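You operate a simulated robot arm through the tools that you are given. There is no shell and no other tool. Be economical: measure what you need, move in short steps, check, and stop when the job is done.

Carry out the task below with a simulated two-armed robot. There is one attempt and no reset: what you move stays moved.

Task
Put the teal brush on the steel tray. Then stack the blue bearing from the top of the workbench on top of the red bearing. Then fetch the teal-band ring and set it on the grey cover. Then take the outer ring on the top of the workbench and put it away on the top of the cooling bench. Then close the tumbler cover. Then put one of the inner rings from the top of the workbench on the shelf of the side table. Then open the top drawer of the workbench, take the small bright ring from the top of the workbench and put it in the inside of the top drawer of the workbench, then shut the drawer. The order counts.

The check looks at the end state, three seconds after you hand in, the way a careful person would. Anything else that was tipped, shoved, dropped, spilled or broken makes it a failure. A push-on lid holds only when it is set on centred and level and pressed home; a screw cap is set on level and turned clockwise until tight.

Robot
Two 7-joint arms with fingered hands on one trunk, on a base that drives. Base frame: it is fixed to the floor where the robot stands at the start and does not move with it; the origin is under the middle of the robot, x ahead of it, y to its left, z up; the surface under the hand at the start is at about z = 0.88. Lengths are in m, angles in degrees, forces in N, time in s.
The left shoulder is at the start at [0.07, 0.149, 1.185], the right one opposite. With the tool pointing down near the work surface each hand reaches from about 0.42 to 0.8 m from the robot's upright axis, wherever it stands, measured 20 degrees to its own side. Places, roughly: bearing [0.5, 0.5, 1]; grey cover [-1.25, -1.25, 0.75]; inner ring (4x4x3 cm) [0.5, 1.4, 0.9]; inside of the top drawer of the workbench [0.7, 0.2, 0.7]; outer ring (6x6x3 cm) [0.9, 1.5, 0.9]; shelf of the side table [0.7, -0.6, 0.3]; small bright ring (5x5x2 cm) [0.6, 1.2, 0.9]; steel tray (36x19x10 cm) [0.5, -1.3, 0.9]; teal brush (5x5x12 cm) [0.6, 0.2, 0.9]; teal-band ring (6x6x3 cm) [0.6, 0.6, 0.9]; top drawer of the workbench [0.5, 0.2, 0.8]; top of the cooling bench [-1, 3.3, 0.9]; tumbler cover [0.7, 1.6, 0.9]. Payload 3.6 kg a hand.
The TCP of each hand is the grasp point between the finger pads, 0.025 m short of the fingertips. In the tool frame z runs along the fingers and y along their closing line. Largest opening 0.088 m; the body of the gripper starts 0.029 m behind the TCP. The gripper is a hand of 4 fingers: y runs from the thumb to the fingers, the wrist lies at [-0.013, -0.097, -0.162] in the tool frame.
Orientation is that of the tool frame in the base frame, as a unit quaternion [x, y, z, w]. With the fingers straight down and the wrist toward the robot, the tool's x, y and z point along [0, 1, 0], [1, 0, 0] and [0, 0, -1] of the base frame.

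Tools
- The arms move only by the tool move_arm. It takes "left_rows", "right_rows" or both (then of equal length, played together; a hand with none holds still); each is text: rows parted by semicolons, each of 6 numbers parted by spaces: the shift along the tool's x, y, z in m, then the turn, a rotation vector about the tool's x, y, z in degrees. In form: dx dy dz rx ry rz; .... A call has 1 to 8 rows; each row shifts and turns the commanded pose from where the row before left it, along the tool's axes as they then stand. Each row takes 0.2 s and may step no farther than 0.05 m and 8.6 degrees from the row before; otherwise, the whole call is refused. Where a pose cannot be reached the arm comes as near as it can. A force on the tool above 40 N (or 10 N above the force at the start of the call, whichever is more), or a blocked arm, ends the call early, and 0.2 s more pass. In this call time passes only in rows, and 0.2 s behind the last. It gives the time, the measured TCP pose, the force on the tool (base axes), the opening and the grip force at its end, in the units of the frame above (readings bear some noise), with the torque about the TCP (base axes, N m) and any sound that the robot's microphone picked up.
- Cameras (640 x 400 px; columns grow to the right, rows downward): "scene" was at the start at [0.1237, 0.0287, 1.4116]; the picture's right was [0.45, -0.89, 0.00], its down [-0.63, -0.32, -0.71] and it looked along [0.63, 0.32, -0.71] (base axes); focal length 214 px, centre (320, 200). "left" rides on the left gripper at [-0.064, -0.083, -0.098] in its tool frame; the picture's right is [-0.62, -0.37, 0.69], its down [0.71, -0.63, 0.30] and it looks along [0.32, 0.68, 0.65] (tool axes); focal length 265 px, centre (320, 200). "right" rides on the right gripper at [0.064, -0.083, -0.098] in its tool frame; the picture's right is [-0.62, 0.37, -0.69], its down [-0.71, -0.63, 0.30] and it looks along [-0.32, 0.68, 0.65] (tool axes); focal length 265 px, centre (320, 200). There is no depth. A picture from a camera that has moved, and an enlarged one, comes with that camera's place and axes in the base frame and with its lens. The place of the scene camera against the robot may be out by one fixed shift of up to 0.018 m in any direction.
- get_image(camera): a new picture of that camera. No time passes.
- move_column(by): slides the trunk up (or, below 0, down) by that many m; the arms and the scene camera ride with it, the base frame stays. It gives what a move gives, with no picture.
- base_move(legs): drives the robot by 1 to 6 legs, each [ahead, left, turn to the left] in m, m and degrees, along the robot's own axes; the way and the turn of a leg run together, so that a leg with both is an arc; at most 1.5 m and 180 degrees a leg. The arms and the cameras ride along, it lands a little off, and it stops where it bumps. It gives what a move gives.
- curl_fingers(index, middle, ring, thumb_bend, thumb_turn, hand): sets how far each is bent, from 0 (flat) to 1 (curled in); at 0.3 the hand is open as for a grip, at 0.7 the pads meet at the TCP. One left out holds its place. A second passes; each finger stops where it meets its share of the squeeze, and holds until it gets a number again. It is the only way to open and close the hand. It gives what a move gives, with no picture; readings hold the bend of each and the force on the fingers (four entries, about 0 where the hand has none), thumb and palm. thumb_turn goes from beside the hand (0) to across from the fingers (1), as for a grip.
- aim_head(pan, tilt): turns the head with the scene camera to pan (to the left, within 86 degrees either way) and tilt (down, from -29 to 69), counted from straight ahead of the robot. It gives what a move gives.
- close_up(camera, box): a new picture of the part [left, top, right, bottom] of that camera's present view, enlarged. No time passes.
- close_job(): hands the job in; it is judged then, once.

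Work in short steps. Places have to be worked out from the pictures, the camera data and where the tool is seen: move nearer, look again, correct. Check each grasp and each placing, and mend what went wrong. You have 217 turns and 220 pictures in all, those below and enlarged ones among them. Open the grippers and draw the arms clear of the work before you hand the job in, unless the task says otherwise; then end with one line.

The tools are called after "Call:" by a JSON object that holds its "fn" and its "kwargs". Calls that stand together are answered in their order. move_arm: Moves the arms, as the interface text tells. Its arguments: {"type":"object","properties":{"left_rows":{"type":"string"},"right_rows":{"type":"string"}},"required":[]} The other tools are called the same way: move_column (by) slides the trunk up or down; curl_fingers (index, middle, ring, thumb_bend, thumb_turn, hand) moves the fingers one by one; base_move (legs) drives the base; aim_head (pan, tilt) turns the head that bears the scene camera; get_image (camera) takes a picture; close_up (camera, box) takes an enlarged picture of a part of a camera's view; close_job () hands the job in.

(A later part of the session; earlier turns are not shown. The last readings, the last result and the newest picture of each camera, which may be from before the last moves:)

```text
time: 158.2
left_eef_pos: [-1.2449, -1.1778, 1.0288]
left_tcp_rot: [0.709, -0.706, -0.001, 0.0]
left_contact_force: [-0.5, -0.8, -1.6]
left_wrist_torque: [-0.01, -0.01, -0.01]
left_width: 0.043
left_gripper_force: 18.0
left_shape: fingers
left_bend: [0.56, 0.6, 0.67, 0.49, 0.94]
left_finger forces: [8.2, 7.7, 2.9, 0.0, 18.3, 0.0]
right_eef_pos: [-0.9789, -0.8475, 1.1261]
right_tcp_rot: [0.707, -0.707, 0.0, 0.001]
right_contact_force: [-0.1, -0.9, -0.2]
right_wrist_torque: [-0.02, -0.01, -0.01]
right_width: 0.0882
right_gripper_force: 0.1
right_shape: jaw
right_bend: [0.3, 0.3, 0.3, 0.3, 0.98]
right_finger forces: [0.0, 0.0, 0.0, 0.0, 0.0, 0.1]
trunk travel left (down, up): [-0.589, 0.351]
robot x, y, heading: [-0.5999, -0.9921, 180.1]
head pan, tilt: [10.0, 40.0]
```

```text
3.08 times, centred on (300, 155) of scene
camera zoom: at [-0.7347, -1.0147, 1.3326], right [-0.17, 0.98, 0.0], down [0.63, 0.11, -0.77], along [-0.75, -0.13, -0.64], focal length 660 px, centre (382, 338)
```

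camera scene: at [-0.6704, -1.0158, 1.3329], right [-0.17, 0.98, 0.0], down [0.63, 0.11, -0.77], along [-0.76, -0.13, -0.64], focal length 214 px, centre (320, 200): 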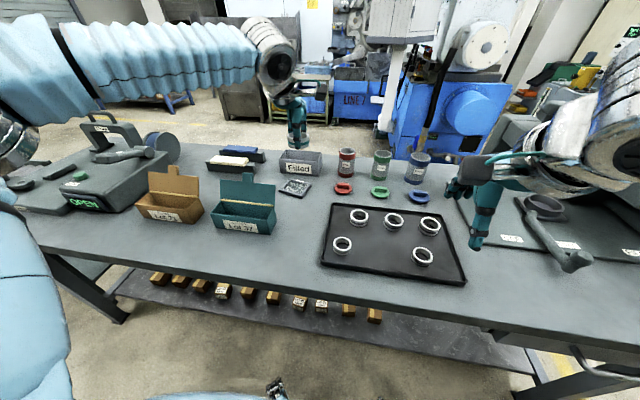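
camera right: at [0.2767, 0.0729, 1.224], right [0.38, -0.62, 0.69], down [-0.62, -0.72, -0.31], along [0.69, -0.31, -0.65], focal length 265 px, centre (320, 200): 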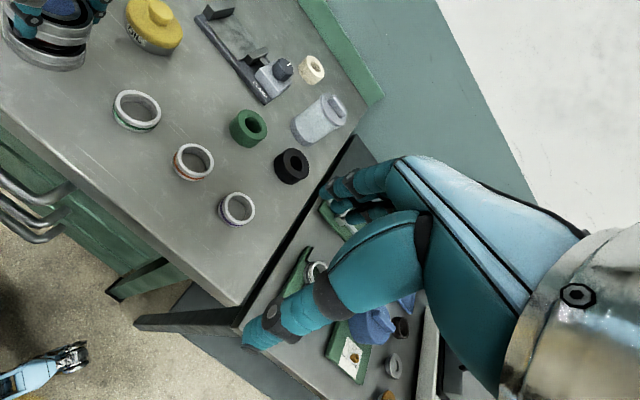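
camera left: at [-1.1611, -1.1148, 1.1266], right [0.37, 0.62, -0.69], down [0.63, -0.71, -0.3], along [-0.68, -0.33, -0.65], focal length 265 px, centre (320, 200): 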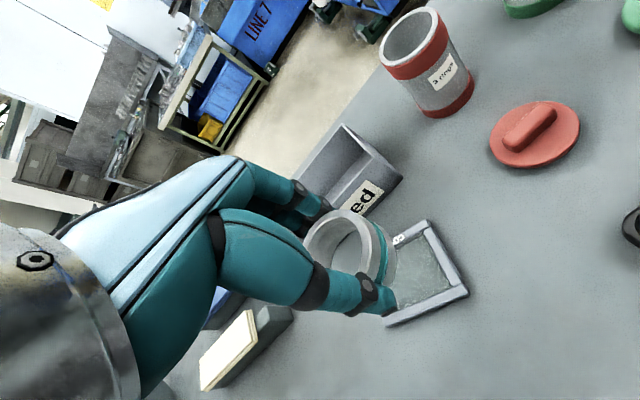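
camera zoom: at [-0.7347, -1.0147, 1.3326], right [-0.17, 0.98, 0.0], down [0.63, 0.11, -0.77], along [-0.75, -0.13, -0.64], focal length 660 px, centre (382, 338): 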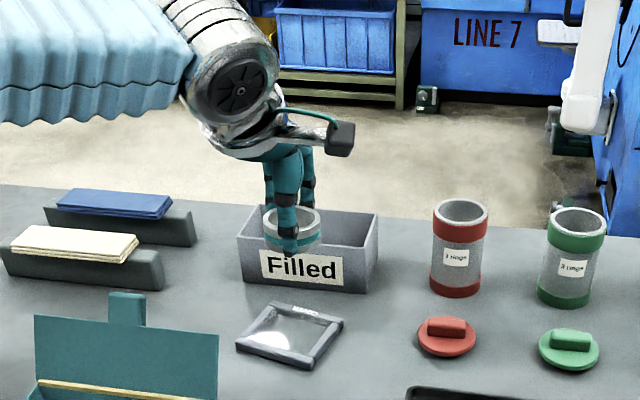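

Cover centre about [-1.257, -1.20]. I shift over it and lower to about 2 cm above.

Call:
{"fn": "move_arm", "kwargs": {"left_rows": "0.022 0.014 0 0 0 0;0 0 0.03 0 0 0;0 0 0.03 0 0 0;0 0 0.025 0 0 0"}}

Call:
{"fn": "close_up", "kwargs": {"camera": "left", "box": [280, 180, 500, 340]}}

Call:
{"fn": "close_up", "kwargs": {"camera": "scene", "box": [240, 120, 340, 220]}}

```text
time: 159.2
left_eef_pos: [-1.2601, -1.2011, 0.9438]
left_tcp_rot: [0.708, -0.706, -0.001, 0.0]
left_contact_force: [-0.1, -0.5, -1.1]
left_wrist_torque: [0.0, 0.01, 0.0]
left_width: 0.0429
left_gripper_force: 18.7
left_shape: fingers
left_bend: [0.56, 0.6, 0.67, 0.49, 0.94]
left_finger forces: [8.1, 7.6, 2.9, 0.1, 18.1, 0.1]
right_eef_pos: [-0.9789, -0.849, 1.1261]
right_tcp_rot: [-0.706, 0.708, 0.001, 0.0]
right_contact_force: [-0.2, -0.3, -0.8]
right_wrist_torque: [-0.02, -0.01, 0.03]
right_width: 0.0879
right_gripper_force: 0.0
right_shape: jaw
right_bend: [0.3, 0.3, 0.3, 0.3, 0.98]
right_finger forces: [0.1, 0.0, 0.0, 0.1, 0.1, 0.0]
trunk travel left (down, up): [-0.589, 0.351]
robot x, y, heading: [-0.6001, -0.994, 180.1]
head pan, tilt: [10.0, 40.0]
```

```text
2.50 times, centred on (390, 260) of left
camera zoom: at [-1.1758, -1.1374, 1.0425], right [0.37, 0.62, -0.69], down [0.63, -0.71, -0.31], along [-0.68, -0.33, -0.65], focal length 664 px, centre (145, 50)
```

zoom: 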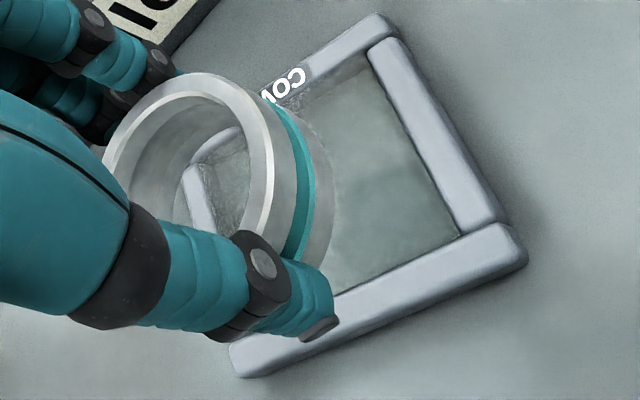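

```text
4.00 times, centred on (290, 170) of scene
camera zoom: at [-0.7348, -1.0158, 1.3326], right [-0.17, 0.98, 0.0], down [0.63, 0.11, -0.77], along [-0.75, -0.13, -0.64], focal length 858 px, centre (440, 320)
```

zoom: 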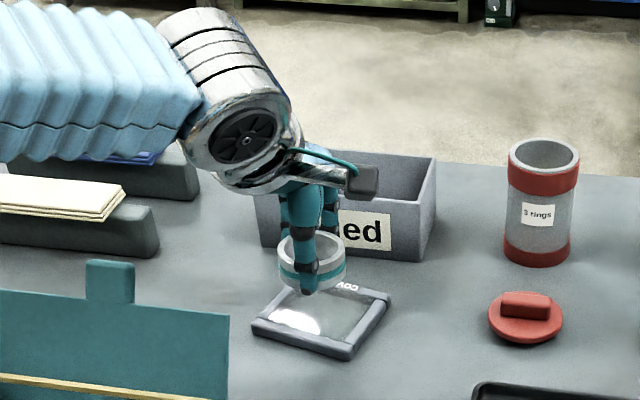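

The ring is nearly over the frame's centre; a few mm correction toward the robot and right. Then lower in small steps.

Call:
{"fn": "move_arm", "kwargs": {"left_rows": "-0.004 -0.004 0 0 0 0;0 0 0.01 0 0 0;0 0 0.005 0 0 0"}}

Call:
{"fn": "close_up", "kwargs": {"camera": "left", "box": [280, 180, 500, 340]}}

Call:
{"fn": "close_up", "kwargs": {"camera": "scene", "box": [270, 160, 330, 220]}}

```text
time: 160.0
left_eef_pos: [-1.2549, -1.1953, 0.9295]
left_tcp_rot: [0.708, -0.706, 0.0, 0.0]
left_contact_force: [-0.7, 0.0, -1.0]
left_wrist_torque: [-0.05, 0.01, -0.01]
left_width: 0.0429
left_gripper_force: 18.6
left_shape: fingers
left_bend: [0.56, 0.6, 0.67, 0.49, 0.94]
left_finger forces: [8.2, 7.5, 2.9, 0.1, 18.2, 0.1]
right_eef_pos: [-0.9789, -0.8488, 1.1248]
right_tcp_rot: [-0.707, 0.708, 0.0, -0.001]
right_contact_force: [0.7, 0.1, -0.5]
right_wrist_torque: [0.01, -0.02, -0.01]
right_width: 0.0879
right_gripper_force: 0.0
right_shape: jaw
right_bend: [0.3, 0.3, 0.3, 0.3, 0.98]
right_finger forces: [0.1, 0.1, 0.1, 0.1, 0.1, 0.1]
trunk travel left (down, up): [-0.589, 0.351]
robot x, y, heading: [-0.6001, -0.9926, 179.8]
head pan, tilt: [10.0, 40.0]
```

```text
2.50 times, centred on (390, 260) of left
camera zoom: at [-1.171, -1.1326, 1.0281], right [0.37, 0.62, -0.69], down [0.63, -0.71, -0.3], along [-0.68, -0.33, -0.65], focal length 664 px, centre (145, 50)
```

zoom: 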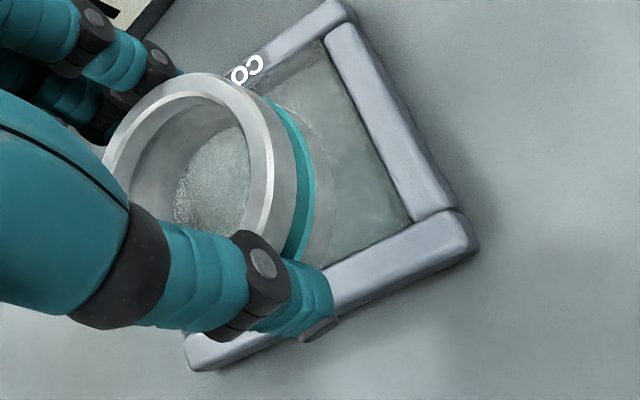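

```text
6.67 times, centred on (300, 190) of scene
camera zoom: at [-0.7339, -1.0149, 1.3327], right [-0.17, 0.98, 0.0], down [0.63, 0.11, -0.77], along [-0.75, -0.13, -0.64], focal length 1430 px, centre (453, 267)
```

zoom: 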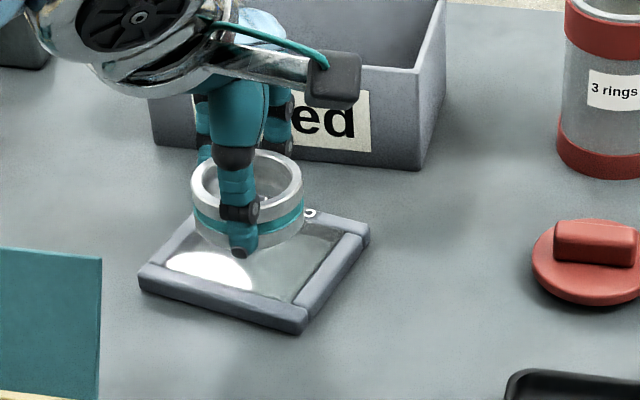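

It lines up well with the frame's centre. I lower in 2 mm steps until contact.

Call:
{"fn": "move_arm", "kwargs": {"left_rows": "-0.002 0 0.003 0 0 0;0 0 0.003 0 0 0;0 0 0.002 0 0 0;0 0 0.002 0 0 0"}}

Call:
{"fn": "close_up", "kwargs": {"camera": "scene", "box": [270, 160, 330, 220]}}

```text
time: 161.0
left_eef_pos: [-1.2546, -1.1941, 0.9197]
left_tcp_rot: [0.708, -0.706, 0.0, -0.001]
left_contact_force: [0.4, 0.7, -1.6]
left_wrist_torque: [-0.03, 0.03, 0.0]
left_width: 0.0427
left_gripper_force: 18.6
left_shape: fingers
left_bend: [0.56, 0.6, 0.67, 0.49, 0.94]
left_finger forces: [8.2, 7.7, 2.9, 0.0, 18.2, 0.0]
right_eef_pos: [-0.9779, -0.8483, 1.1264]
right_tcp_rot: [-0.707, 0.707, 0.0, 0.0]
right_contact_force: [0.2, -1.1, 1.2]
right_wrist_torque: [-0.02, -0.02, -0.03]
right_width: 0.0879
right_gripper_force: 0.1
right_shape: jaw
right_bend: [0.3, 0.3, 0.3, 0.3, 0.98]
right_finger forces: [0.1, 0.0, 0.0, 0.1, 0.0, 0.0]
trunk travel left (down, up): [-0.589, 0.351]
robot x, y, heading: [-0.601, -0.9921, 180.0]
head pan, tilt: [10.0, 40.0]
```

```text
6.67 times, centred on (300, 190) of scene
camera zoom: at [-0.7344, -1.0151, 1.3326], right [-0.17, 0.98, 0.0], down [0.63, 0.11, -0.77], along [-0.75, -0.13, -0.64], focal length 1430 px, centre (453, 267)
```

zoom: 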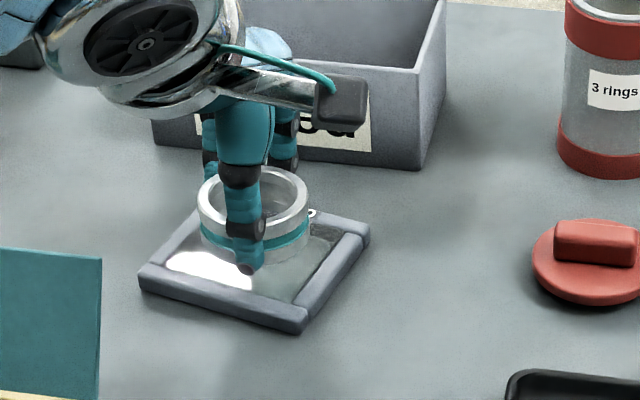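

Continue lowering gently.

Call:
{"fn": "move_arm", "kwargs": {"left_rows": "0 0 0.002 0 0 0;0 0 0.002 0 0 0;0 0 0.002 0 0 0;0 0 0.001 0 0 0"}}

Call:
{"fn": "close_up", "kwargs": {"camera": "scene", "box": [270, 160, 330, 220]}}

Call:
{"fn": "close_up", "kwargs": {"camera": "left", "box": [280, 180, 500, 340]}}

```text
time: 162.0
left_eef_pos: [-1.2553, -1.1932, 0.9124]
left_tcp_rot: [0.708, -0.706, -0.001, 0.0]
left_contact_force: [0.2, -0.5, -1.1]
left_wrist_torque: [0.0, -0.03, 0.02]
left_width: 0.0428
left_gripper_force: 18.7
left_shape: fingers
left_bend: [0.56, 0.6, 0.67, 0.49, 0.94]
left_finger forces: [8.3, 7.6, 2.9, 0.0, 18.2, 0.0]
right_eef_pos: [-0.9795, -0.8476, 1.1251]
right_tcp_rot: [-0.707, 0.707, 0.001, -0.001]
right_contact_force: [-0.6, 0.1, 0.1]
right_wrist_torque: [0.03, -0.04, 0.01]
right_width: 0.0879
right_gripper_force: 0.1
right_shape: jaw
right_bend: [0.3, 0.3, 0.3, 0.3, 0.98]
right_finger forces: [0.0, 0.0, 0.0, 0.1, 0.1, 0.0]
trunk travel left (down, up): [-0.589, 0.351]
robot x, y, heading: [-0.5972, -0.9917, 180.0]
head pan, tilt: [10.0, 40.0]
```

```text
6.67 times, centred on (300, 190) of scene
camera zoom: at [-0.7341, -1.0151, 1.3327], right [-0.17, 0.98, 0.0], down [0.63, 0.11, -0.77], along [-0.75, -0.13, -0.64], focal length 1430 px, centre (453, 267)
```

zoom: 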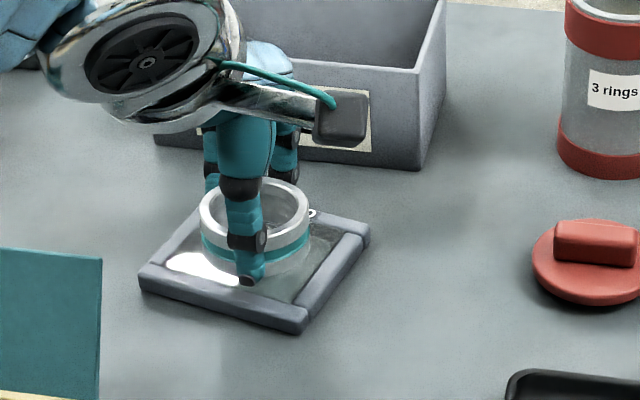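

```text
2.50 times, centred on (390, 260) of left
camera zoom: at [-1.171, -1.131, 1.0114], right [0.37, 0.62, -0.69], down [0.63, -0.71, -0.31], along [-0.68, -0.33, -0.65], focal length 664 px, centre (145, 50)
```

zoom: 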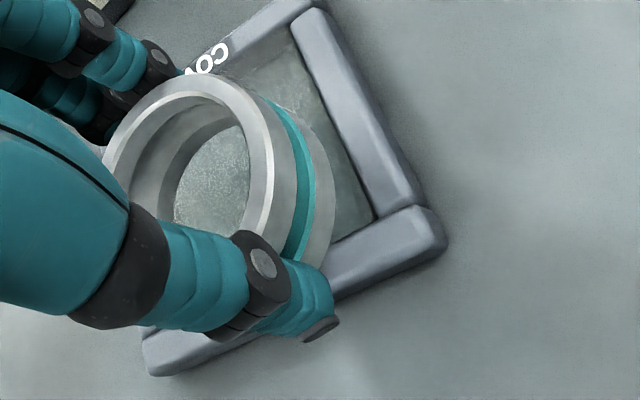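

Still no contact; continue.

Call:
{"fn": "move_arm", "kwargs": {"left_rows": "0 0 0.0015 0 0 0;0 0 0.0015 0 0 0;0 0 0.0015 0 0 0;0 0 0.0015 0 0 0"}}

Call:
{"fn": "close_up", "kwargs": {"camera": "scene", "box": [270, 160, 330, 220]}}

Call:
{"fn": "close_up", "kwargs": {"camera": "left", "box": [280, 180, 500, 340]}}

```text
time: 163.0
left_eef_pos: [-1.2544, -1.1942, 0.9074]
left_tcp_rot: [0.709, -0.706, 0.0, 0.0]
left_contact_force: [0.1, 0.6, -1.0]
left_wrist_torque: [-0.01, 0.03, 0.0]
left_width: 0.0426
left_gripper_force: 19.0
left_shape: fingers
left_bend: [0.56, 0.6, 0.67, 0.49, 0.94]
left_finger forces: [8.2, 7.6, 2.9, 0.0, 18.2, 0.1]
right_eef_pos: [-0.9784, -0.849, 1.1263]
right_tcp_rot: [-0.707, 0.707, 0.001, -0.001]
right_contact_force: [0.3, -0.3, -1.0]
right_wrist_torque: [-0.04, -0.01, 0.0]
right_width: 0.0879
right_gripper_force: 0.0
right_shape: jaw
right_bend: [0.3, 0.3, 0.3, 0.3, 0.98]
right_finger forces: [0.0, 0.1, 0.0, 0.0, 0.0, 0.0]
trunk travel left (down, up): [-0.589, 0.351]
robot x, y, heading: [-0.6021, -0.9903, 180.2]
head pan, tilt: [10.0, 40.0]
```

```text
6.67 times, centred on (300, 190) of scene
camera zoom: at [-0.7341, -1.0151, 1.3327], right [-0.17, 0.98, 0.0], down [0.63, 0.11, -0.77], along [-0.75, -0.13, -0.64], focal length 1430 px, centre (453, 267)
```

zoom: 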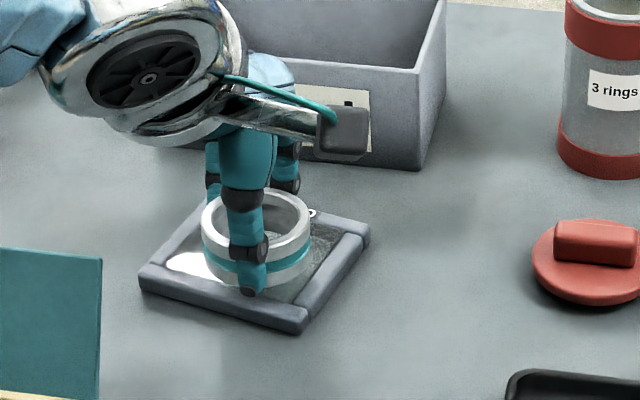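

```text
2.50 times, centred on (390, 260) of left
camera zoom: at [-1.1709, -1.1308, 1.0052], right [0.37, 0.62, -0.69], down [0.63, -0.71, -0.3], along [-0.68, -0.33, -0.65], focal length 664 px, centre (145, 50)
```

zoom: 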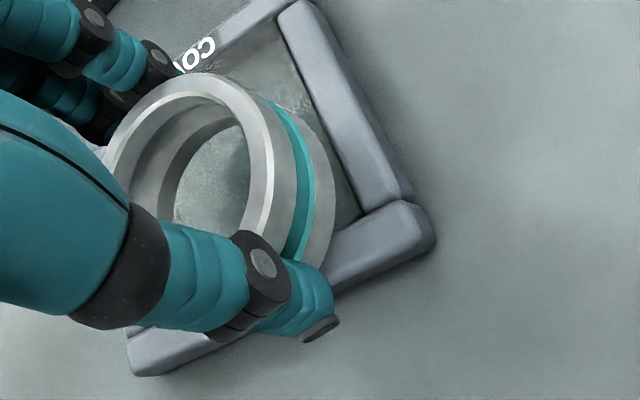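

Continue down in 1.5 mm steps.

Call:
{"fn": "move_arm", "kwargs": {"left_rows": "0 0 0.0015 0 0 0;0 0 0.0015 0 0 0;0 0 0.0015 0 0 0;0 0 0.0015 0 0 0"}}

Call:
{"fn": "close_up", "kwargs": {"camera": "scene", "box": [280, 170, 320, 210]}}

```text
time: 164.0
left_eef_pos: [-1.2551, -1.1946, 0.9008]
left_tcp_rot: [0.708, -0.706, 0.0, 0.0]
left_contact_force: [-0.1, -0.8, -1.2]
left_wrist_torque: [0.02, 0.01, 0.0]
left_width: 0.043
left_gripper_force: 18.3
left_shape: fingers
left_bend: [0.56, 0.6, 0.67, 0.49, 0.94]
left_finger forces: [8.1, 7.6, 2.9, 0.0, 18.2, 0.1]
right_eef_pos: [-0.9784, -0.8501, 1.1257]
right_tcp_rot: [-0.706, 0.708, 0.0, -0.001]
right_contact_force: [-0.8, 0.1, 0.7]
right_wrist_torque: [0.03, -0.02, -0.01]
right_width: 0.0881
right_gripper_force: 0.1
right_shape: jaw
right_bend: [0.3, 0.3, 0.3, 0.3, 0.98]
right_finger forces: [0.0, 0.0, 0.1, 0.1, 0.0, 0.1]
trunk travel left (down, up): [-0.589, 0.351]
robot x, y, heading: [-0.6014, -0.9905, 179.9]
head pan, tilt: [10.0, 40.0]
```

```text
10.00 times, centred on (300, 190) of scene
camera zoom: at [-0.7341, -1.0151, 1.3327], right [-0.17, 0.98, 0.0], down [0.63, 0.11, -0.77], along [-0.75, -0.13, -0.64], focal length 2145 px, centre (520, 300)
```

zoom: 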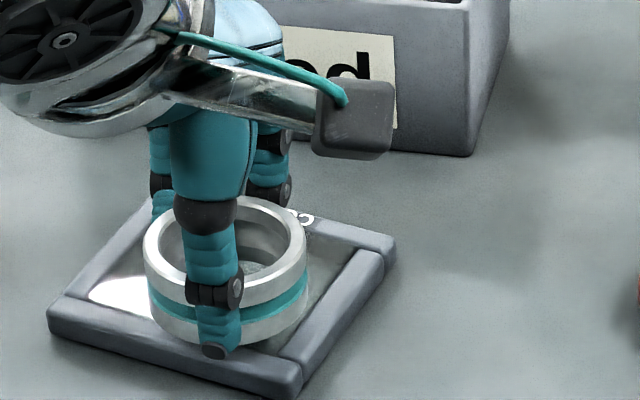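

The bench is lower than assumed, so the ring should go ~7 mm further from the robot to stay centred. I shift and continue down.

Call:
{"fn": "move_arm", "kwargs": {"left_rows": "0 0.004 0 0 0 0;0 0.003 0 0 0 0;0 0 0.002 0 0 0;0 0 0.002 0 0 0;0 0 0.0015 0 0 0"}}

Call:
{"fn": "close_up", "kwargs": {"camera": "scene", "box": [280, 170, 320, 210]}}

Call:
{"fn": "close_up", "kwargs": {"camera": "left", "box": [280, 180, 500, 340]}}

```text
time: 165.2
left_eef_pos: [-1.2618, -1.1936, 0.8957]
left_tcp_rot: [0.708, -0.706, 0.001, 0.001]
left_contact_force: [0.3, 0.5, -1.8]
left_wrist_torque: [-0.03, 0.04, -0.01]
left_width: 0.0426
left_gripper_force: 18.6
left_shape: fingers
left_bend: [0.56, 0.6, 0.67, 0.49, 0.94]
left_finger forces: [8.2, 7.7, 2.9, 0.1, 18.2, 0.0]
right_eef_pos: [-0.9784, -0.8489, 1.1264]
right_tcp_rot: [-0.706, 0.708, 0.0, -0.001]
right_contact_force: [0.1, 0.9, 0.1]
right_wrist_torque: [-0.03, -0.03, 0.03]
right_width: 0.0879
right_gripper_force: 0.1
right_shape: jaw
right_bend: [0.3, 0.3, 0.3, 0.3, 0.98]
right_finger forces: [0.0, 0.0, 0.0, 0.1, 0.0, 0.0]
trunk travel left (down, up): [-0.589, 0.351]
robot x, y, heading: [-0.5967, -0.9932, 179.8]
head pan, tilt: [10.0, 40.0]
```

```text
10.00 times, centred on (300, 190) of scene
camera zoom: at [-0.7341, -1.0151, 1.3327], right [-0.17, 0.98, 0.0], down [0.63, 0.11, -0.77], along [-0.75, -0.13, -0.64], focal length 2145 px, centre (520, 300)
```

zoom: 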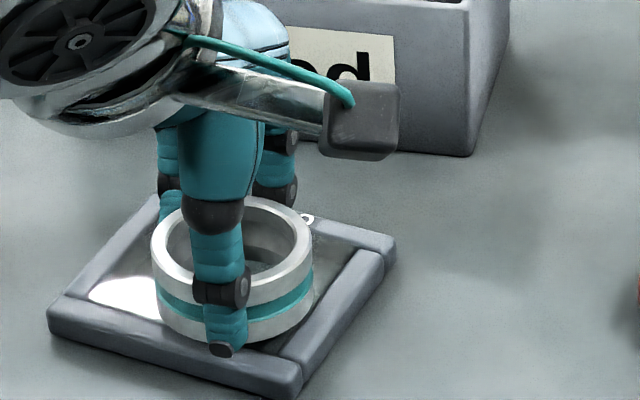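

```text
2.50 times, centred on (390, 260) of left
camera zoom: at [-1.1779, -1.1311, 0.994], right [0.37, 0.62, -0.69], down [0.63, -0.71, -0.3], along [-0.68, -0.33, -0.65], focal length 664 px, centre (145, 50)
```

zoom: 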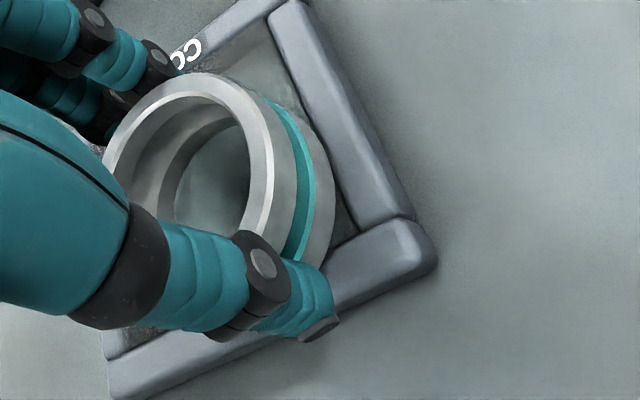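

The ring sits ~6 mm too far to the right (+y) in the frame; I correct that and go on down.

Call:
{"fn": "move_arm", "kwargs": {"left_rows": "0.003 0 0 0 0 0;0.003 0 0 0 0 0;0 0 0.0015 0 0 0;0 0 0.0015 0 0 0;0 0 0.0015 0 0 0"}}

Call:
{"fn": "close_up", "kwargs": {"camera": "scene", "box": [280, 170, 320, 210]}}

Call:
{"fn": "close_up", "kwargs": {"camera": "left", "box": [280, 180, 500, 340]}}

```text
time: 166.4
left_eef_pos: [-1.2616, -1.2007, 0.8933]
left_tcp_rot: [0.709, -0.706, -0.002, 0.002]
left_contact_force: [0.0, -1.6, 5.2]
left_wrist_torque: [0.0, 0.12, -0.02]
left_width: 0.0429
left_gripper_force: 19.7
left_shape: fingers
left_bend: [0.56, 0.6, 0.67, 0.49, 0.94]
left_finger forces: [8.6, 8.1, 3.3, 0.0, 19.4, 0.0]
right_eef_pos: [-0.9775, -0.8485, 1.125]
right_tcp_rot: [-0.706, 0.708, 0.001, -0.001]
right_contact_force: [-1.1, -0.2, 0.0]
right_wrist_torque: [-0.02, 0.01, 0.01]
right_width: 0.0878
right_gripper_force: 0.0
right_shape: jaw
right_bend: [0.3, 0.3, 0.3, 0.3, 0.98]
right_finger forces: [0.0, 0.0, 0.0, 0.0, 0.0, 0.1]
trunk travel left (down, up): [-0.589, 0.351]
robot x, y, heading: [-0.602, -0.9926, 180.2]
head pan, tilt: [10.0, 40.0]
```

```text
10.00 times, centred on (300, 190) of scene
camera zoom: at [-0.7326, -1.0149, 1.333], right [-0.17, 0.98, 0.0], down [0.63, 0.11, -0.77], along [-0.76, -0.13, -0.64], focal length 2145 px, centre (520, 300)
```

zoom: 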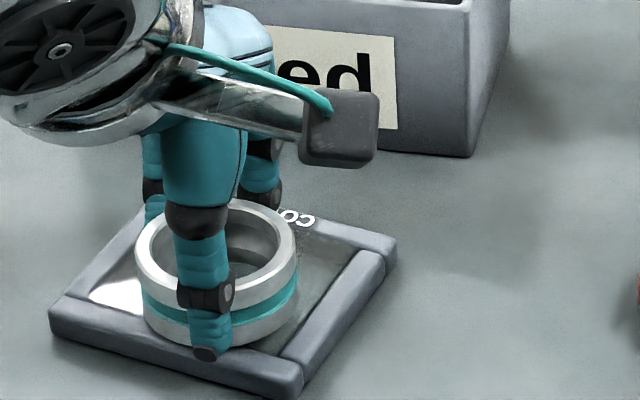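

```text
2.50 times, centred on (390, 260) of left
camera zoom: at [-1.1774, -1.1367, 0.9912], right [0.36, 0.62, -0.69], down [0.63, -0.71, -0.31], along [-0.69, -0.33, -0.65], focal length 664 px, centre (145, 50)
```

zoom: 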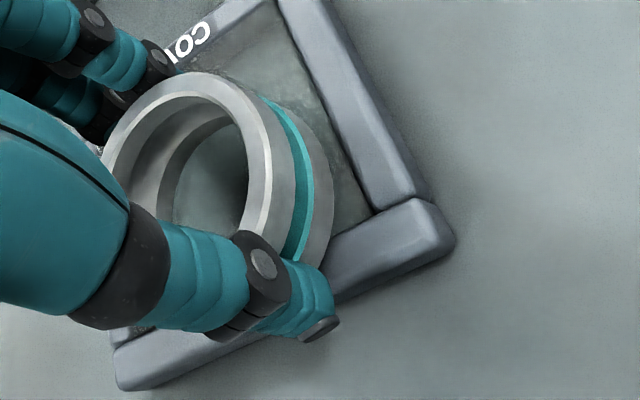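

Contact at 6 N with the ring inside the frame. I open just a little, so thumb and fingers do not push the frame.

Call:
{"fn": "curl_fingers", "kwargs": {"hand": "left", "index": 0.5, "middle": 0.52, "ring": 0.55, "thumb_bend": 0.44}}

Call:
{"fn": "close_up", "kwargs": {"camera": "scene", "box": [280, 170, 320, 210]}}

Call:
{"fn": "close_up", "kwargs": {"camera": "left", "box": [280, 180, 500, 340]}}

```text
time: 167.4
left_eef_pos: [-1.2611, -1.2008, 0.8923]
left_tcp_rot: [0.709, -0.705, -0.001, 0.001]
left_contact_force: [1.6, -0.5, 1.2]
left_wrist_torque: [0.01, -0.07, 0.02]
left_width: 0.0498
left_gripper_force: 1.1
left_shape: fingers
left_bend: [0.5, 0.52, 0.55, 0.43, 0.97]
left_finger forces: [0.0, 0.3, 0.1, 0.0, 1.9, 0.0]
right_eef_pos: [-0.9772, -0.8489, 1.1261]
right_tcp_rot: [-0.707, 0.708, 0.0, -0.002]
right_contact_force: [-0.4, 0.3, -0.1]
right_wrist_torque: [-0.01, -0.04, -0.02]
right_width: 0.0879
right_gripper_force: 0.0
right_shape: jaw
right_bend: [0.3, 0.3, 0.3, 0.3, 0.98]
right_finger forces: [0.0, 0.0, 0.1, 0.0, 0.0, 0.0]
trunk travel left (down, up): [-0.589, 0.351]
robot x, y, heading: [-0.6014, -0.9901, 179.7]
head pan, tilt: [10.0, 40.0]
```

```text
10.00 times, centred on (300, 190) of scene
camera zoom: at [-0.7333, -1.0149, 1.3328], right [-0.17, 0.98, 0.0], down [0.63, 0.11, -0.77], along [-0.75, -0.13, -0.64], focal length 2145 px, centre (520, 300)
```

zoom: 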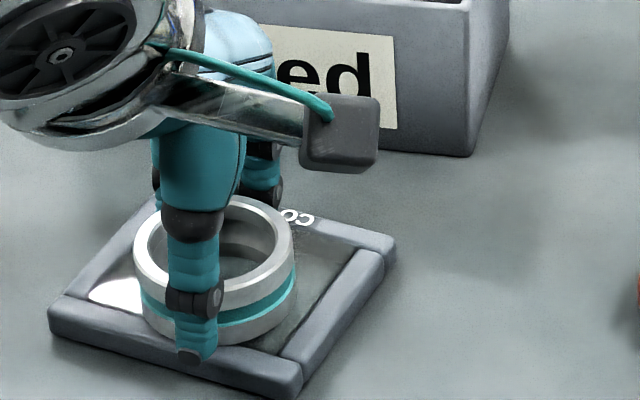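

```text
2.50 times, centred on (390, 260) of left
camera zoom: at [-1.1773, -1.1365, 0.9896], right [0.37, 0.62, -0.69], down [0.63, -0.71, -0.3], along [-0.68, -0.33, -0.65], focal length 664 px, centre (145, 50)
```

zoom: 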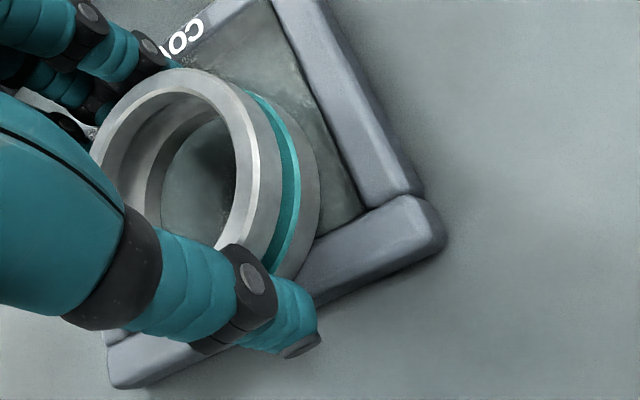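

The ring is loose; the thumb lightly touches the front bar. I raise 8 mm and check that the ring stays.

Call:
{"fn": "move_arm", "kwargs": {"left_rows": "0 0 -0.004 0 0 0;0 0 -0.004 0 0 0"}}

Call:
{"fn": "close_up", "kwargs": {"camera": "scene", "box": [280, 170, 320, 210]}}

```text
time: 168.0
left_eef_pos: [-1.2613, -1.2002, 0.8991]
left_tcp_rot: [0.708, -0.706, -0.001, 0.001]
left_contact_force: [0.5, 0.1, -1.4]
left_wrist_torque: [-0.04, 0.04, -0.01]
left_width: 0.0488
left_gripper_force: 0.7
left_shape: fingers
left_bend: [0.5, 0.52, 0.55, 0.43, 0.97]
left_finger forces: [0.2, 0.4, 0.1, 0.1, 0.2, 0.1]
right_eef_pos: [-0.9782, -0.8486, 1.1258]
right_tcp_rot: [0.707, -0.707, 0.0, 0.001]
right_contact_force: [0.3, 0.4, 0.1]
right_wrist_torque: [0.02, -0.02, 0.02]
right_width: 0.0878
right_gripper_force: 0.1
right_shape: jaw
right_bend: [0.3, 0.3, 0.3, 0.3, 0.98]
right_finger forces: [0.0, 0.1, 0.0, 0.0, 0.0, 0.0]
trunk travel left (down, up): [-0.589, 0.351]
robot x, y, heading: [-0.6005, -0.9947, 180.0]
head pan, tilt: [10.0, 40.0]
```

```text
10.00 times, centred on (300, 190) of scene
camera zoom: at [-0.7335, -1.015, 1.3327], right [-0.17, 0.98, 0.0], down [0.63, 0.11, -0.77], along [-0.75, -0.13, -0.64], focal length 2145 px, centre (520, 300)
```

zoom: 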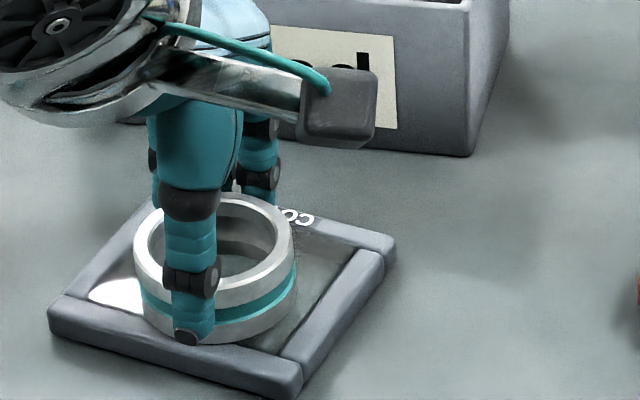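

The readings hint the ring may still be carried slightly. I lower 6 mm again and open the fingers further on the far side.

Call:
{"fn": "move_arm", "kwargs": {"left_rows": "0 0 0.003 0 0 0;0 0 0.003 0 0 0"}}

Call:
{"fn": "curl_fingers", "kwargs": {"hand": "left", "index": 0.4, "middle": 0.4, "ring": 0.4, "thumb_bend": 0.41}}

Call:
{"fn": "close_up", "kwargs": {"camera": "scene", "box": [280, 170, 320, 210]}}

```text
time: 168.6
left_eef_pos: [-1.2615, -1.2005, 0.8934]
left_tcp_rot: [0.708, -0.706, 0.0, 0.001]
left_contact_force: [0.0, -1.2, 1.0]
left_wrist_torque: [0.0, -0.02, 0.02]
left_width: 0.0492
left_gripper_force: 0.7
left_shape: fingers
left_bend: [0.5, 0.52, 0.55, 0.43, 0.97]
left_finger forces: [0.0, 0.3, 0.0, 0.1, 0.9, 0.0]
right_eef_pos: [-0.9769, -0.8489, 1.1252]
right_tcp_rot: [-0.706, 0.708, 0.0, -0.002]
right_contact_force: [0.4, -0.2, 0.0]
right_wrist_torque: [0.05, 0.02, 0.02]
right_width: 0.0878
right_gripper_force: 0.0
right_shape: jaw
right_bend: [0.3, 0.3, 0.3, 0.3, 0.98]
right_finger forces: [0.0, 0.0, 0.0, 0.1, 0.1, 0.0]
trunk travel left (down, up): [-0.589, 0.351]
robot x, y, heading: [-0.602, -0.9915, 179.9]
head pan, tilt: [10.0, 40.0]
```

```text
time: 169.6
left_eef_pos: [-1.2604, -1.2007, 0.8922]
left_tcp_rot: [0.708, -0.706, 0.0, -0.001]
left_contact_force: [0.0, -0.2, -1.0]
left_wrist_torque: [0.01, 0.03, 0.04]
left_width: 0.0621
left_gripper_force: 0.1
left_shape: fingers
left_bend: [0.4, 0.4, 0.4, 0.41, 0.97]
left_finger forces: [0.0, 0.0, 0.1, 0.0, 0.1, 0.0]
right_eef_pos: [-0.9765, -0.8485, 1.1254]
right_tcp_rot: [-0.707, 0.707, 0.0, -0.002]
right_contact_force: [0.6, -0.9, 0.1]
right_wrist_torque: [-0.01, 0.03, 0.03]
right_width: 0.0879
right_gripper_force: 0.0
right_shape: jaw
right_bend: [0.3, 0.3, 0.3, 0.3, 0.98]
right_finger forces: [0.0, 0.0, 0.0, 0.0, 0.1, 0.1]
trunk travel left (down, up): [-0.589, 0.351]
robot x, y, heading: [-0.5971, -0.992, 180.0]
head pan, tilt: [10.0, 40.0]
```

```text
10.00 times, centred on (300, 190) of scene
camera zoom: at [-0.7338, -1.015, 1.3327], right [-0.17, 0.98, 0.0], down [0.63, 0.11, -0.77], along [-0.75, -0.13, -0.64], focal length 2145 px, centre (520, 300)
```

zoom: 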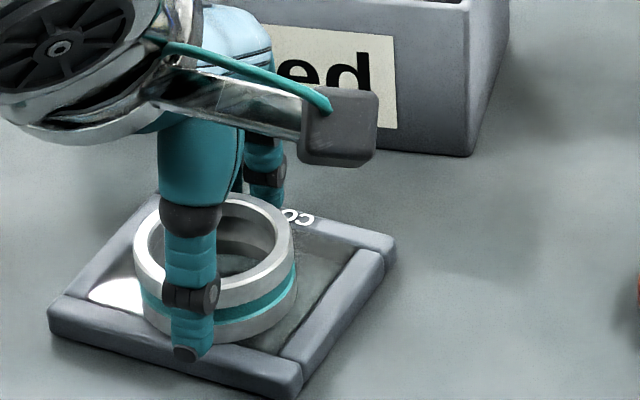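

All finger forces are zero; the ring is free. I lift straight up and check.

Call:
{"fn": "move_arm", "kwargs": {"left_rows": "0 0 -0.01 0 0 0;0 0 -0.02 0 0 0;0 0 -0.05 0 0 0;0 0 -0.05 0 0 0;0 0 -0.05 0 0 0;0 0 -0.05 0 0 0"}}

Call:
{"fn": "close_up", "kwargs": {"camera": "scene", "box": [260, 150, 340, 220]}}

```text
time: 171.0
left_eef_pos: [-1.2609, -1.2008, 1.1246]
left_tcp_rot: [0.709, -0.705, 0.0, 0.0]
left_contact_force: [-1.1, -0.7, -0.1]
left_wrist_torque: [-0.01, 0.01, 0.02]
left_width: 0.0622
left_gripper_force: 0.1
left_shape: fingers
left_bend: [0.4, 0.4, 0.4, 0.41, 0.97]
left_finger forces: [0.0, 0.0, 0.0, 0.1, 0.0, 0.0]
right_eef_pos: [-0.9775, -0.8474, 1.1276]
right_tcp_rot: [-0.706, 0.708, 0.0, -0.001]
right_contact_force: [0.4, -0.1, 0.5]
right_wrist_torque: [0.0, 0.01, -0.02]
right_width: 0.0877
right_gripper_force: 0.0
right_shape: jaw
right_bend: [0.3, 0.3, 0.3, 0.3, 0.98]
right_finger forces: [0.0, 0.0, 0.0, 0.0, 0.0, 0.0]
trunk travel left (down, up): [-0.589, 0.351]
robot x, y, heading: [-0.5998, -0.9937, 179.9]
head pan, tilt: [10.0, 40.0]
```

```text
5.71 times, centred on (300, 185) of scene
camera zoom: at [-0.7332, -1.0147, 1.3327], right [-0.17, 0.98, 0.0], down [0.63, 0.11, -0.77], along [-0.75, -0.13, -0.64], focal length 1226 px, centre (434, 286)
```

zoom: 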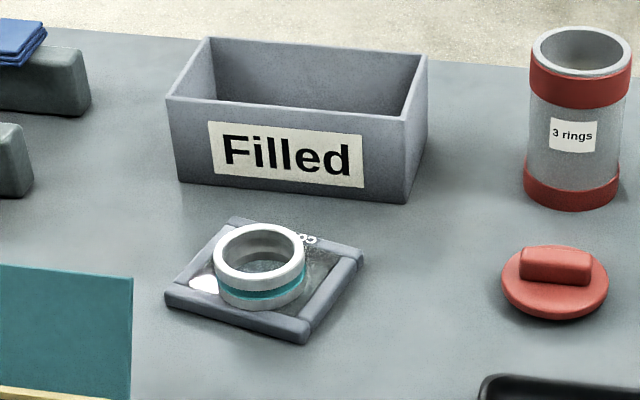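

The teal-band ring is on the grey cover. Next the outer ring on the workbench: I back off, turn around, and drive along the aisle to the left.

Call:
{"fn": "base_move", "kwargs": {"legs": [[-0.3, 0, 0], [0, 0, 180], [0, 1.2, 0], [0, 1.1, 0]]}}

Call:
{"fn": "aim_head", "kwargs": {"pan": 15, "tilt": 35}}

Call:
{"fn": "get_image", "kwargs": {"camera": "scene"}}

```text
time: 224.1
left_eef_pos: [0.3188, 1.5318, 1.1235]
left_tcp_rot: [0.701, 0.714, 0.0, 0.0]
left_contact_force: [-0.4, -0.5, -0.1]
left_wrist_torque: [-0.04, 0.01, 0.0]
left_width: 0.0625
left_gripper_force: 0.1
left_shape: fingers
left_bend: [0.4, 0.4, 0.4, 0.41, 0.97]
left_finger forces: [0.0, 0.0, 0.0, 0.0, 0.1, 0.0]
right_eef_pos: [0.0416, 1.1756, 1.1259]
right_tcp_rot: [0.701, 0.713, 0.002, -0.001]
right_contact_force: [0.2, -0.3, 0.5]
right_wrist_torque: [-0.04, -0.01, 0.01]
right_width: 0.0879
right_gripper_force: 0.1
right_shape: jaw
right_bend: [0.3, 0.3, 0.3, 0.3, 0.98]
right_finger forces: [0.0, 0.0, 0.0, 0.0, 0.0, 0.0]
trunk travel left (down, up): [-0.589, 0.351]
robot x, y, heading: [-0.3414, 1.3104, 1.0]
head pan, tilt: [10.0, 40.0]
```

```text
time: 224.8
left_eef_pos: [0.3187, 1.5314, 1.1258]
left_tcp_rot: [0.7, 0.714, 0.002, 0.0]
left_contact_force: [0.7, 1.3, 0.4]
left_wrist_torque: [0.0, -0.03, 0.02]
left_width: 0.062
left_gripper_force: 0.0
left_shape: fingers
left_bend: [0.4, 0.4, 0.4, 0.41, 0.97]
left_finger forces: [0.0, 0.1, 0.0, 0.0, 0.1, 0.0]
right_eef_pos: [0.0417, 1.1747, 1.1264]
right_tcp_rot: [0.702, 0.712, 0.001, 0.001]
right_contact_force: [-0.7, 0.1, 0.0]
right_wrist_torque: [0.02, -0.02, 0.01]
right_width: 0.088
right_gripper_force: 0.1
right_shape: jaw
right_bend: [0.3, 0.3, 0.3, 0.3, 0.98]
right_finger forces: [0.1, 0.1, 0.0, 0.0, 0.0, 0.0]
trunk travel left (down, up): [-0.589, 0.351]
robot x, y, heading: [-0.3381, 1.3118, 0.9]
head pan, tilt: [15.0, 35.0]
```

```text
114 pictures are left
camera scene: at [-0.2032, 1.329, 1.3403], right [0.27, -0.96, 0.0], down [-0.55, -0.16, -0.82], along [0.79, 0.22, -0.57], focal length 214 px, centre (320, 200)
```

scene: 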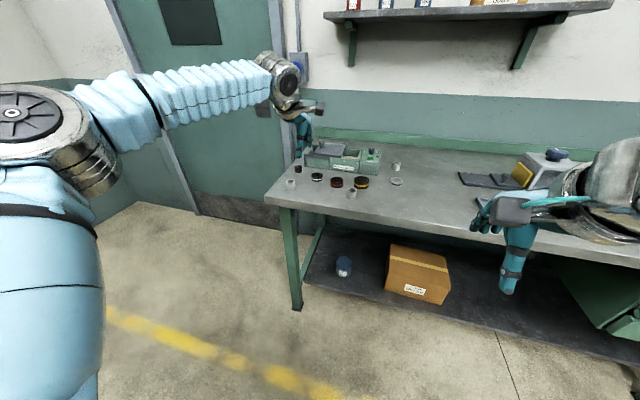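

I zoom on the left end of the workbench.

Call:
{"fn": "close_up", "kwargs": {"camera": "scene", "box": [265, 115, 445, 225]}}

```text
3.56 times, centred on (355, 170) of scene
camera zoom: at [-0.2032, 1.329, 1.3403], right [0.27, -0.96, 0.0], down [-0.55, -0.16, -0.82], along [0.79, 0.22, -0.57], focal length 763 px, centre (196, 307)
```

zoom: 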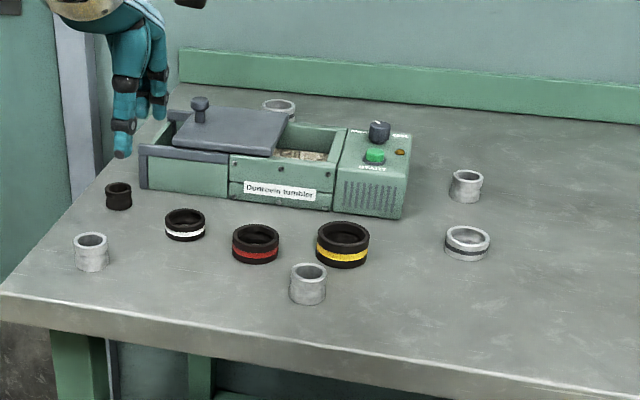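

The outer ring seems to lie behind the tumbler. I drive up to the bench to measure it with the wrist camera.

Call:
{"fn": "base_move", "kwargs": {"legs": [[0.36, 0.0, -1.0]]}}

Call:
{"fn": "get_image", "kwargs": {"camera": "left"}}

Call:
{"fn": "get_image", "kwargs": {"camera": "scene"}}

```text
time: 230.0
left_eef_pos: [0.6874, 1.5218, 1.1239]
left_tcp_rot: [0.706, 0.708, 0.002, -0.001]
left_contact_force: [0.6, -0.6, 0.1]
left_wrist_torque: [-0.01, 0.03, -0.04]
left_width: 0.0622
left_gripper_force: 0.0
left_shape: fingers
left_bend: [0.4, 0.4, 0.4, 0.41, 0.97]
left_finger forces: [0.1, 0.0, 0.1, 0.0, 0.0, 0.1]
right_eef_pos: [0.4035, 1.1686, 1.1248]
right_tcp_rot: [0.708, 0.706, 0.001, 0.0]
right_contact_force: [0.1, 0.0, 0.4]
right_wrist_torque: [0.05, 0.0, 0.01]
right_width: 0.0876
right_gripper_force: 0.0
right_shape: jaw
right_bend: [0.3, 0.3, 0.3, 0.3, 0.98]
right_finger forces: [0.0, 0.0, 0.0, 0.1, 0.0, 0.1]
trunk travel left (down, up): [-0.589, 0.351]
robot x, y, heading: [0.0278, 1.3185, -0.3]
head pan, tilt: [15.0, 35.0]
```

```text
112 pictures are left
camera left: at [0.6051, 1.4552, 1.2222], right [-0.37, -0.62, -0.69], down [-0.63, 0.71, -0.3], along [0.68, 0.33, -0.65], focal length 265 px, centre (320, 200)
```

left: 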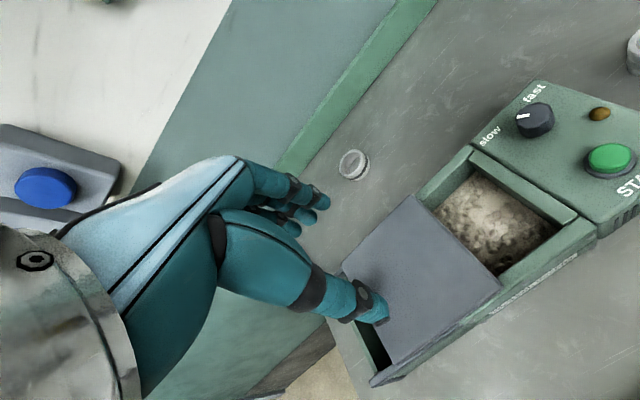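

```text
111 pictures are left
camera scene: at [0.164, 1.3276, 1.3402], right [0.26, -0.97, 0.0], down [-0.56, -0.15, -0.82], along [0.79, 0.21, -0.57], focal length 214 px, centre (320, 200)
```

scene: 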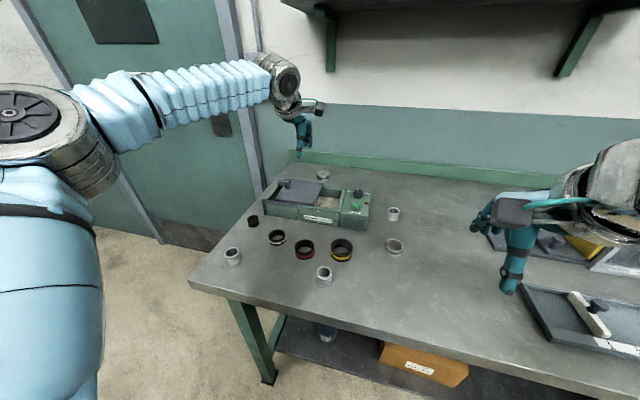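

The outer ring is at about [0.945, 1.527], behind the tumbler; out of reach from the front, but reachable from the bench's left end (y ≈ 1.74). I drive around: back, turn to face -y, reverse, strafe, and approach the end.

Call:
{"fn": "base_move", "kwargs": {"legs": [[-0.36, 0, 0], [0, 0, -90], [-1.0, 0, 0], [0, 0.9, 0]]}}

Call:
{"fn": "aim_head", "kwargs": {"pan": 20, "tilt": 40}}

Call:
{"fn": "get_image", "kwargs": {"camera": "scene"}}

Call:
{"fn": "get_image", "kwargs": {"camera": "left"}}

```text
time: 268.9
left_eef_pos: [0.7683, 1.6452, 1.1255]
left_tcp_rot: [1.0, 0.001, 0.0, 0.001]
left_contact_force: [-0.3, 1.0, -0.1]
left_wrist_torque: [-0.05, -0.04, 0.0]
left_width: 0.0621
left_gripper_force: 0.0
left_shape: fingers
left_bend: [0.4, 0.4, 0.4, 0.41, 0.97]
left_finger forces: [0.0, 0.1, 0.1, 0.1, 0.1, 0.0]
right_eef_pos: [0.4161, 1.9283, 1.1261]
right_tcp_rot: [1.0, -0.002, 0.001, 0.0]
right_contact_force: [0.7, -0.7, -0.4]
right_wrist_torque: [0.01, -0.01, 0.01]
right_width: 0.088
right_gripper_force: 0.1
right_shape: jaw
right_bend: [0.3, 0.3, 0.3, 0.3, 0.98]
right_finger forces: [0.1, 0.0, 0.0, 0.1, 0.0, 0.1]
trunk travel left (down, up): [-0.589, 0.351]
robot x, y, heading: [0.563, 2.305, -90.1]
head pan, tilt: [15.0, 35.0]
```

```text
time: 269.5
left_eef_pos: [0.7686, 1.6445, 1.1238]
left_tcp_rot: [1.0, 0.0, 0.0, 0.001]
left_contact_force: [0.1, 0.2, 0.7]
left_wrist_torque: [-0.02, 0.01, -0.01]
left_width: 0.0625
left_gripper_force: 0.1
left_shape: fingers
left_bend: [0.4, 0.4, 0.4, 0.41, 0.97]
left_finger forces: [0.0, 0.0, 0.0, 0.0, 0.1, 0.1]
right_eef_pos: [0.4165, 1.9271, 1.126]
right_tcp_rot: [1.0, -0.002, 0.0, 0.001]
right_contact_force: [0.5, 0.1, -0.5]
right_wrist_torque: [0.01, -0.02, -0.06]
right_width: 0.0879
right_gripper_force: 0.1
right_shape: jaw
right_bend: [0.3, 0.3, 0.3, 0.3, 0.98]
right_finger forces: [0.1, 0.0, 0.0, 0.1, 0.0, 0.0]
trunk travel left (down, up): [-0.589, 0.351]
robot x, y, heading: [0.5618, 2.3005, -90.2]
head pan, tilt: [20.0, 40.0]
```

```text
110 pictures are left
camera scene: at [0.5903, 2.1652, 1.3327], right [-0.94, -0.34, 0.0], down [-0.22, 0.6, -0.77], along [0.26, -0.72, -0.64], focal length 214 px, centre (320, 200)
```

scene: 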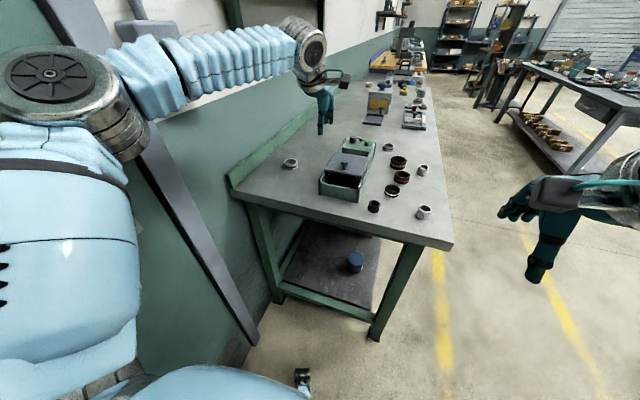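

```text
109 pictures are left
camera left: at [0.7039, 1.7259, 1.2225], right [-0.62, 0.37, -0.69], down [0.71, 0.63, -0.31], along [0.33, -0.68, -0.65], focal length 265 px, centre (320, 200)
```

left: 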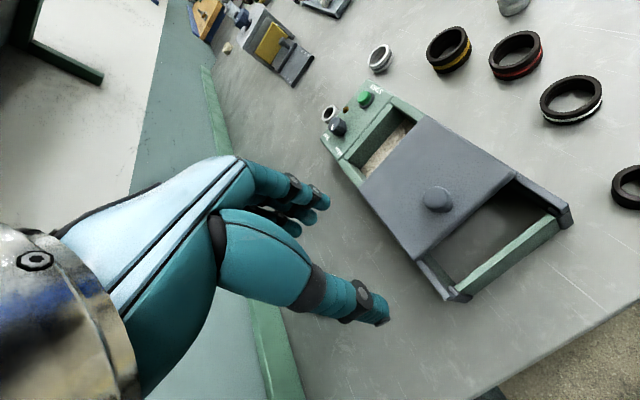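

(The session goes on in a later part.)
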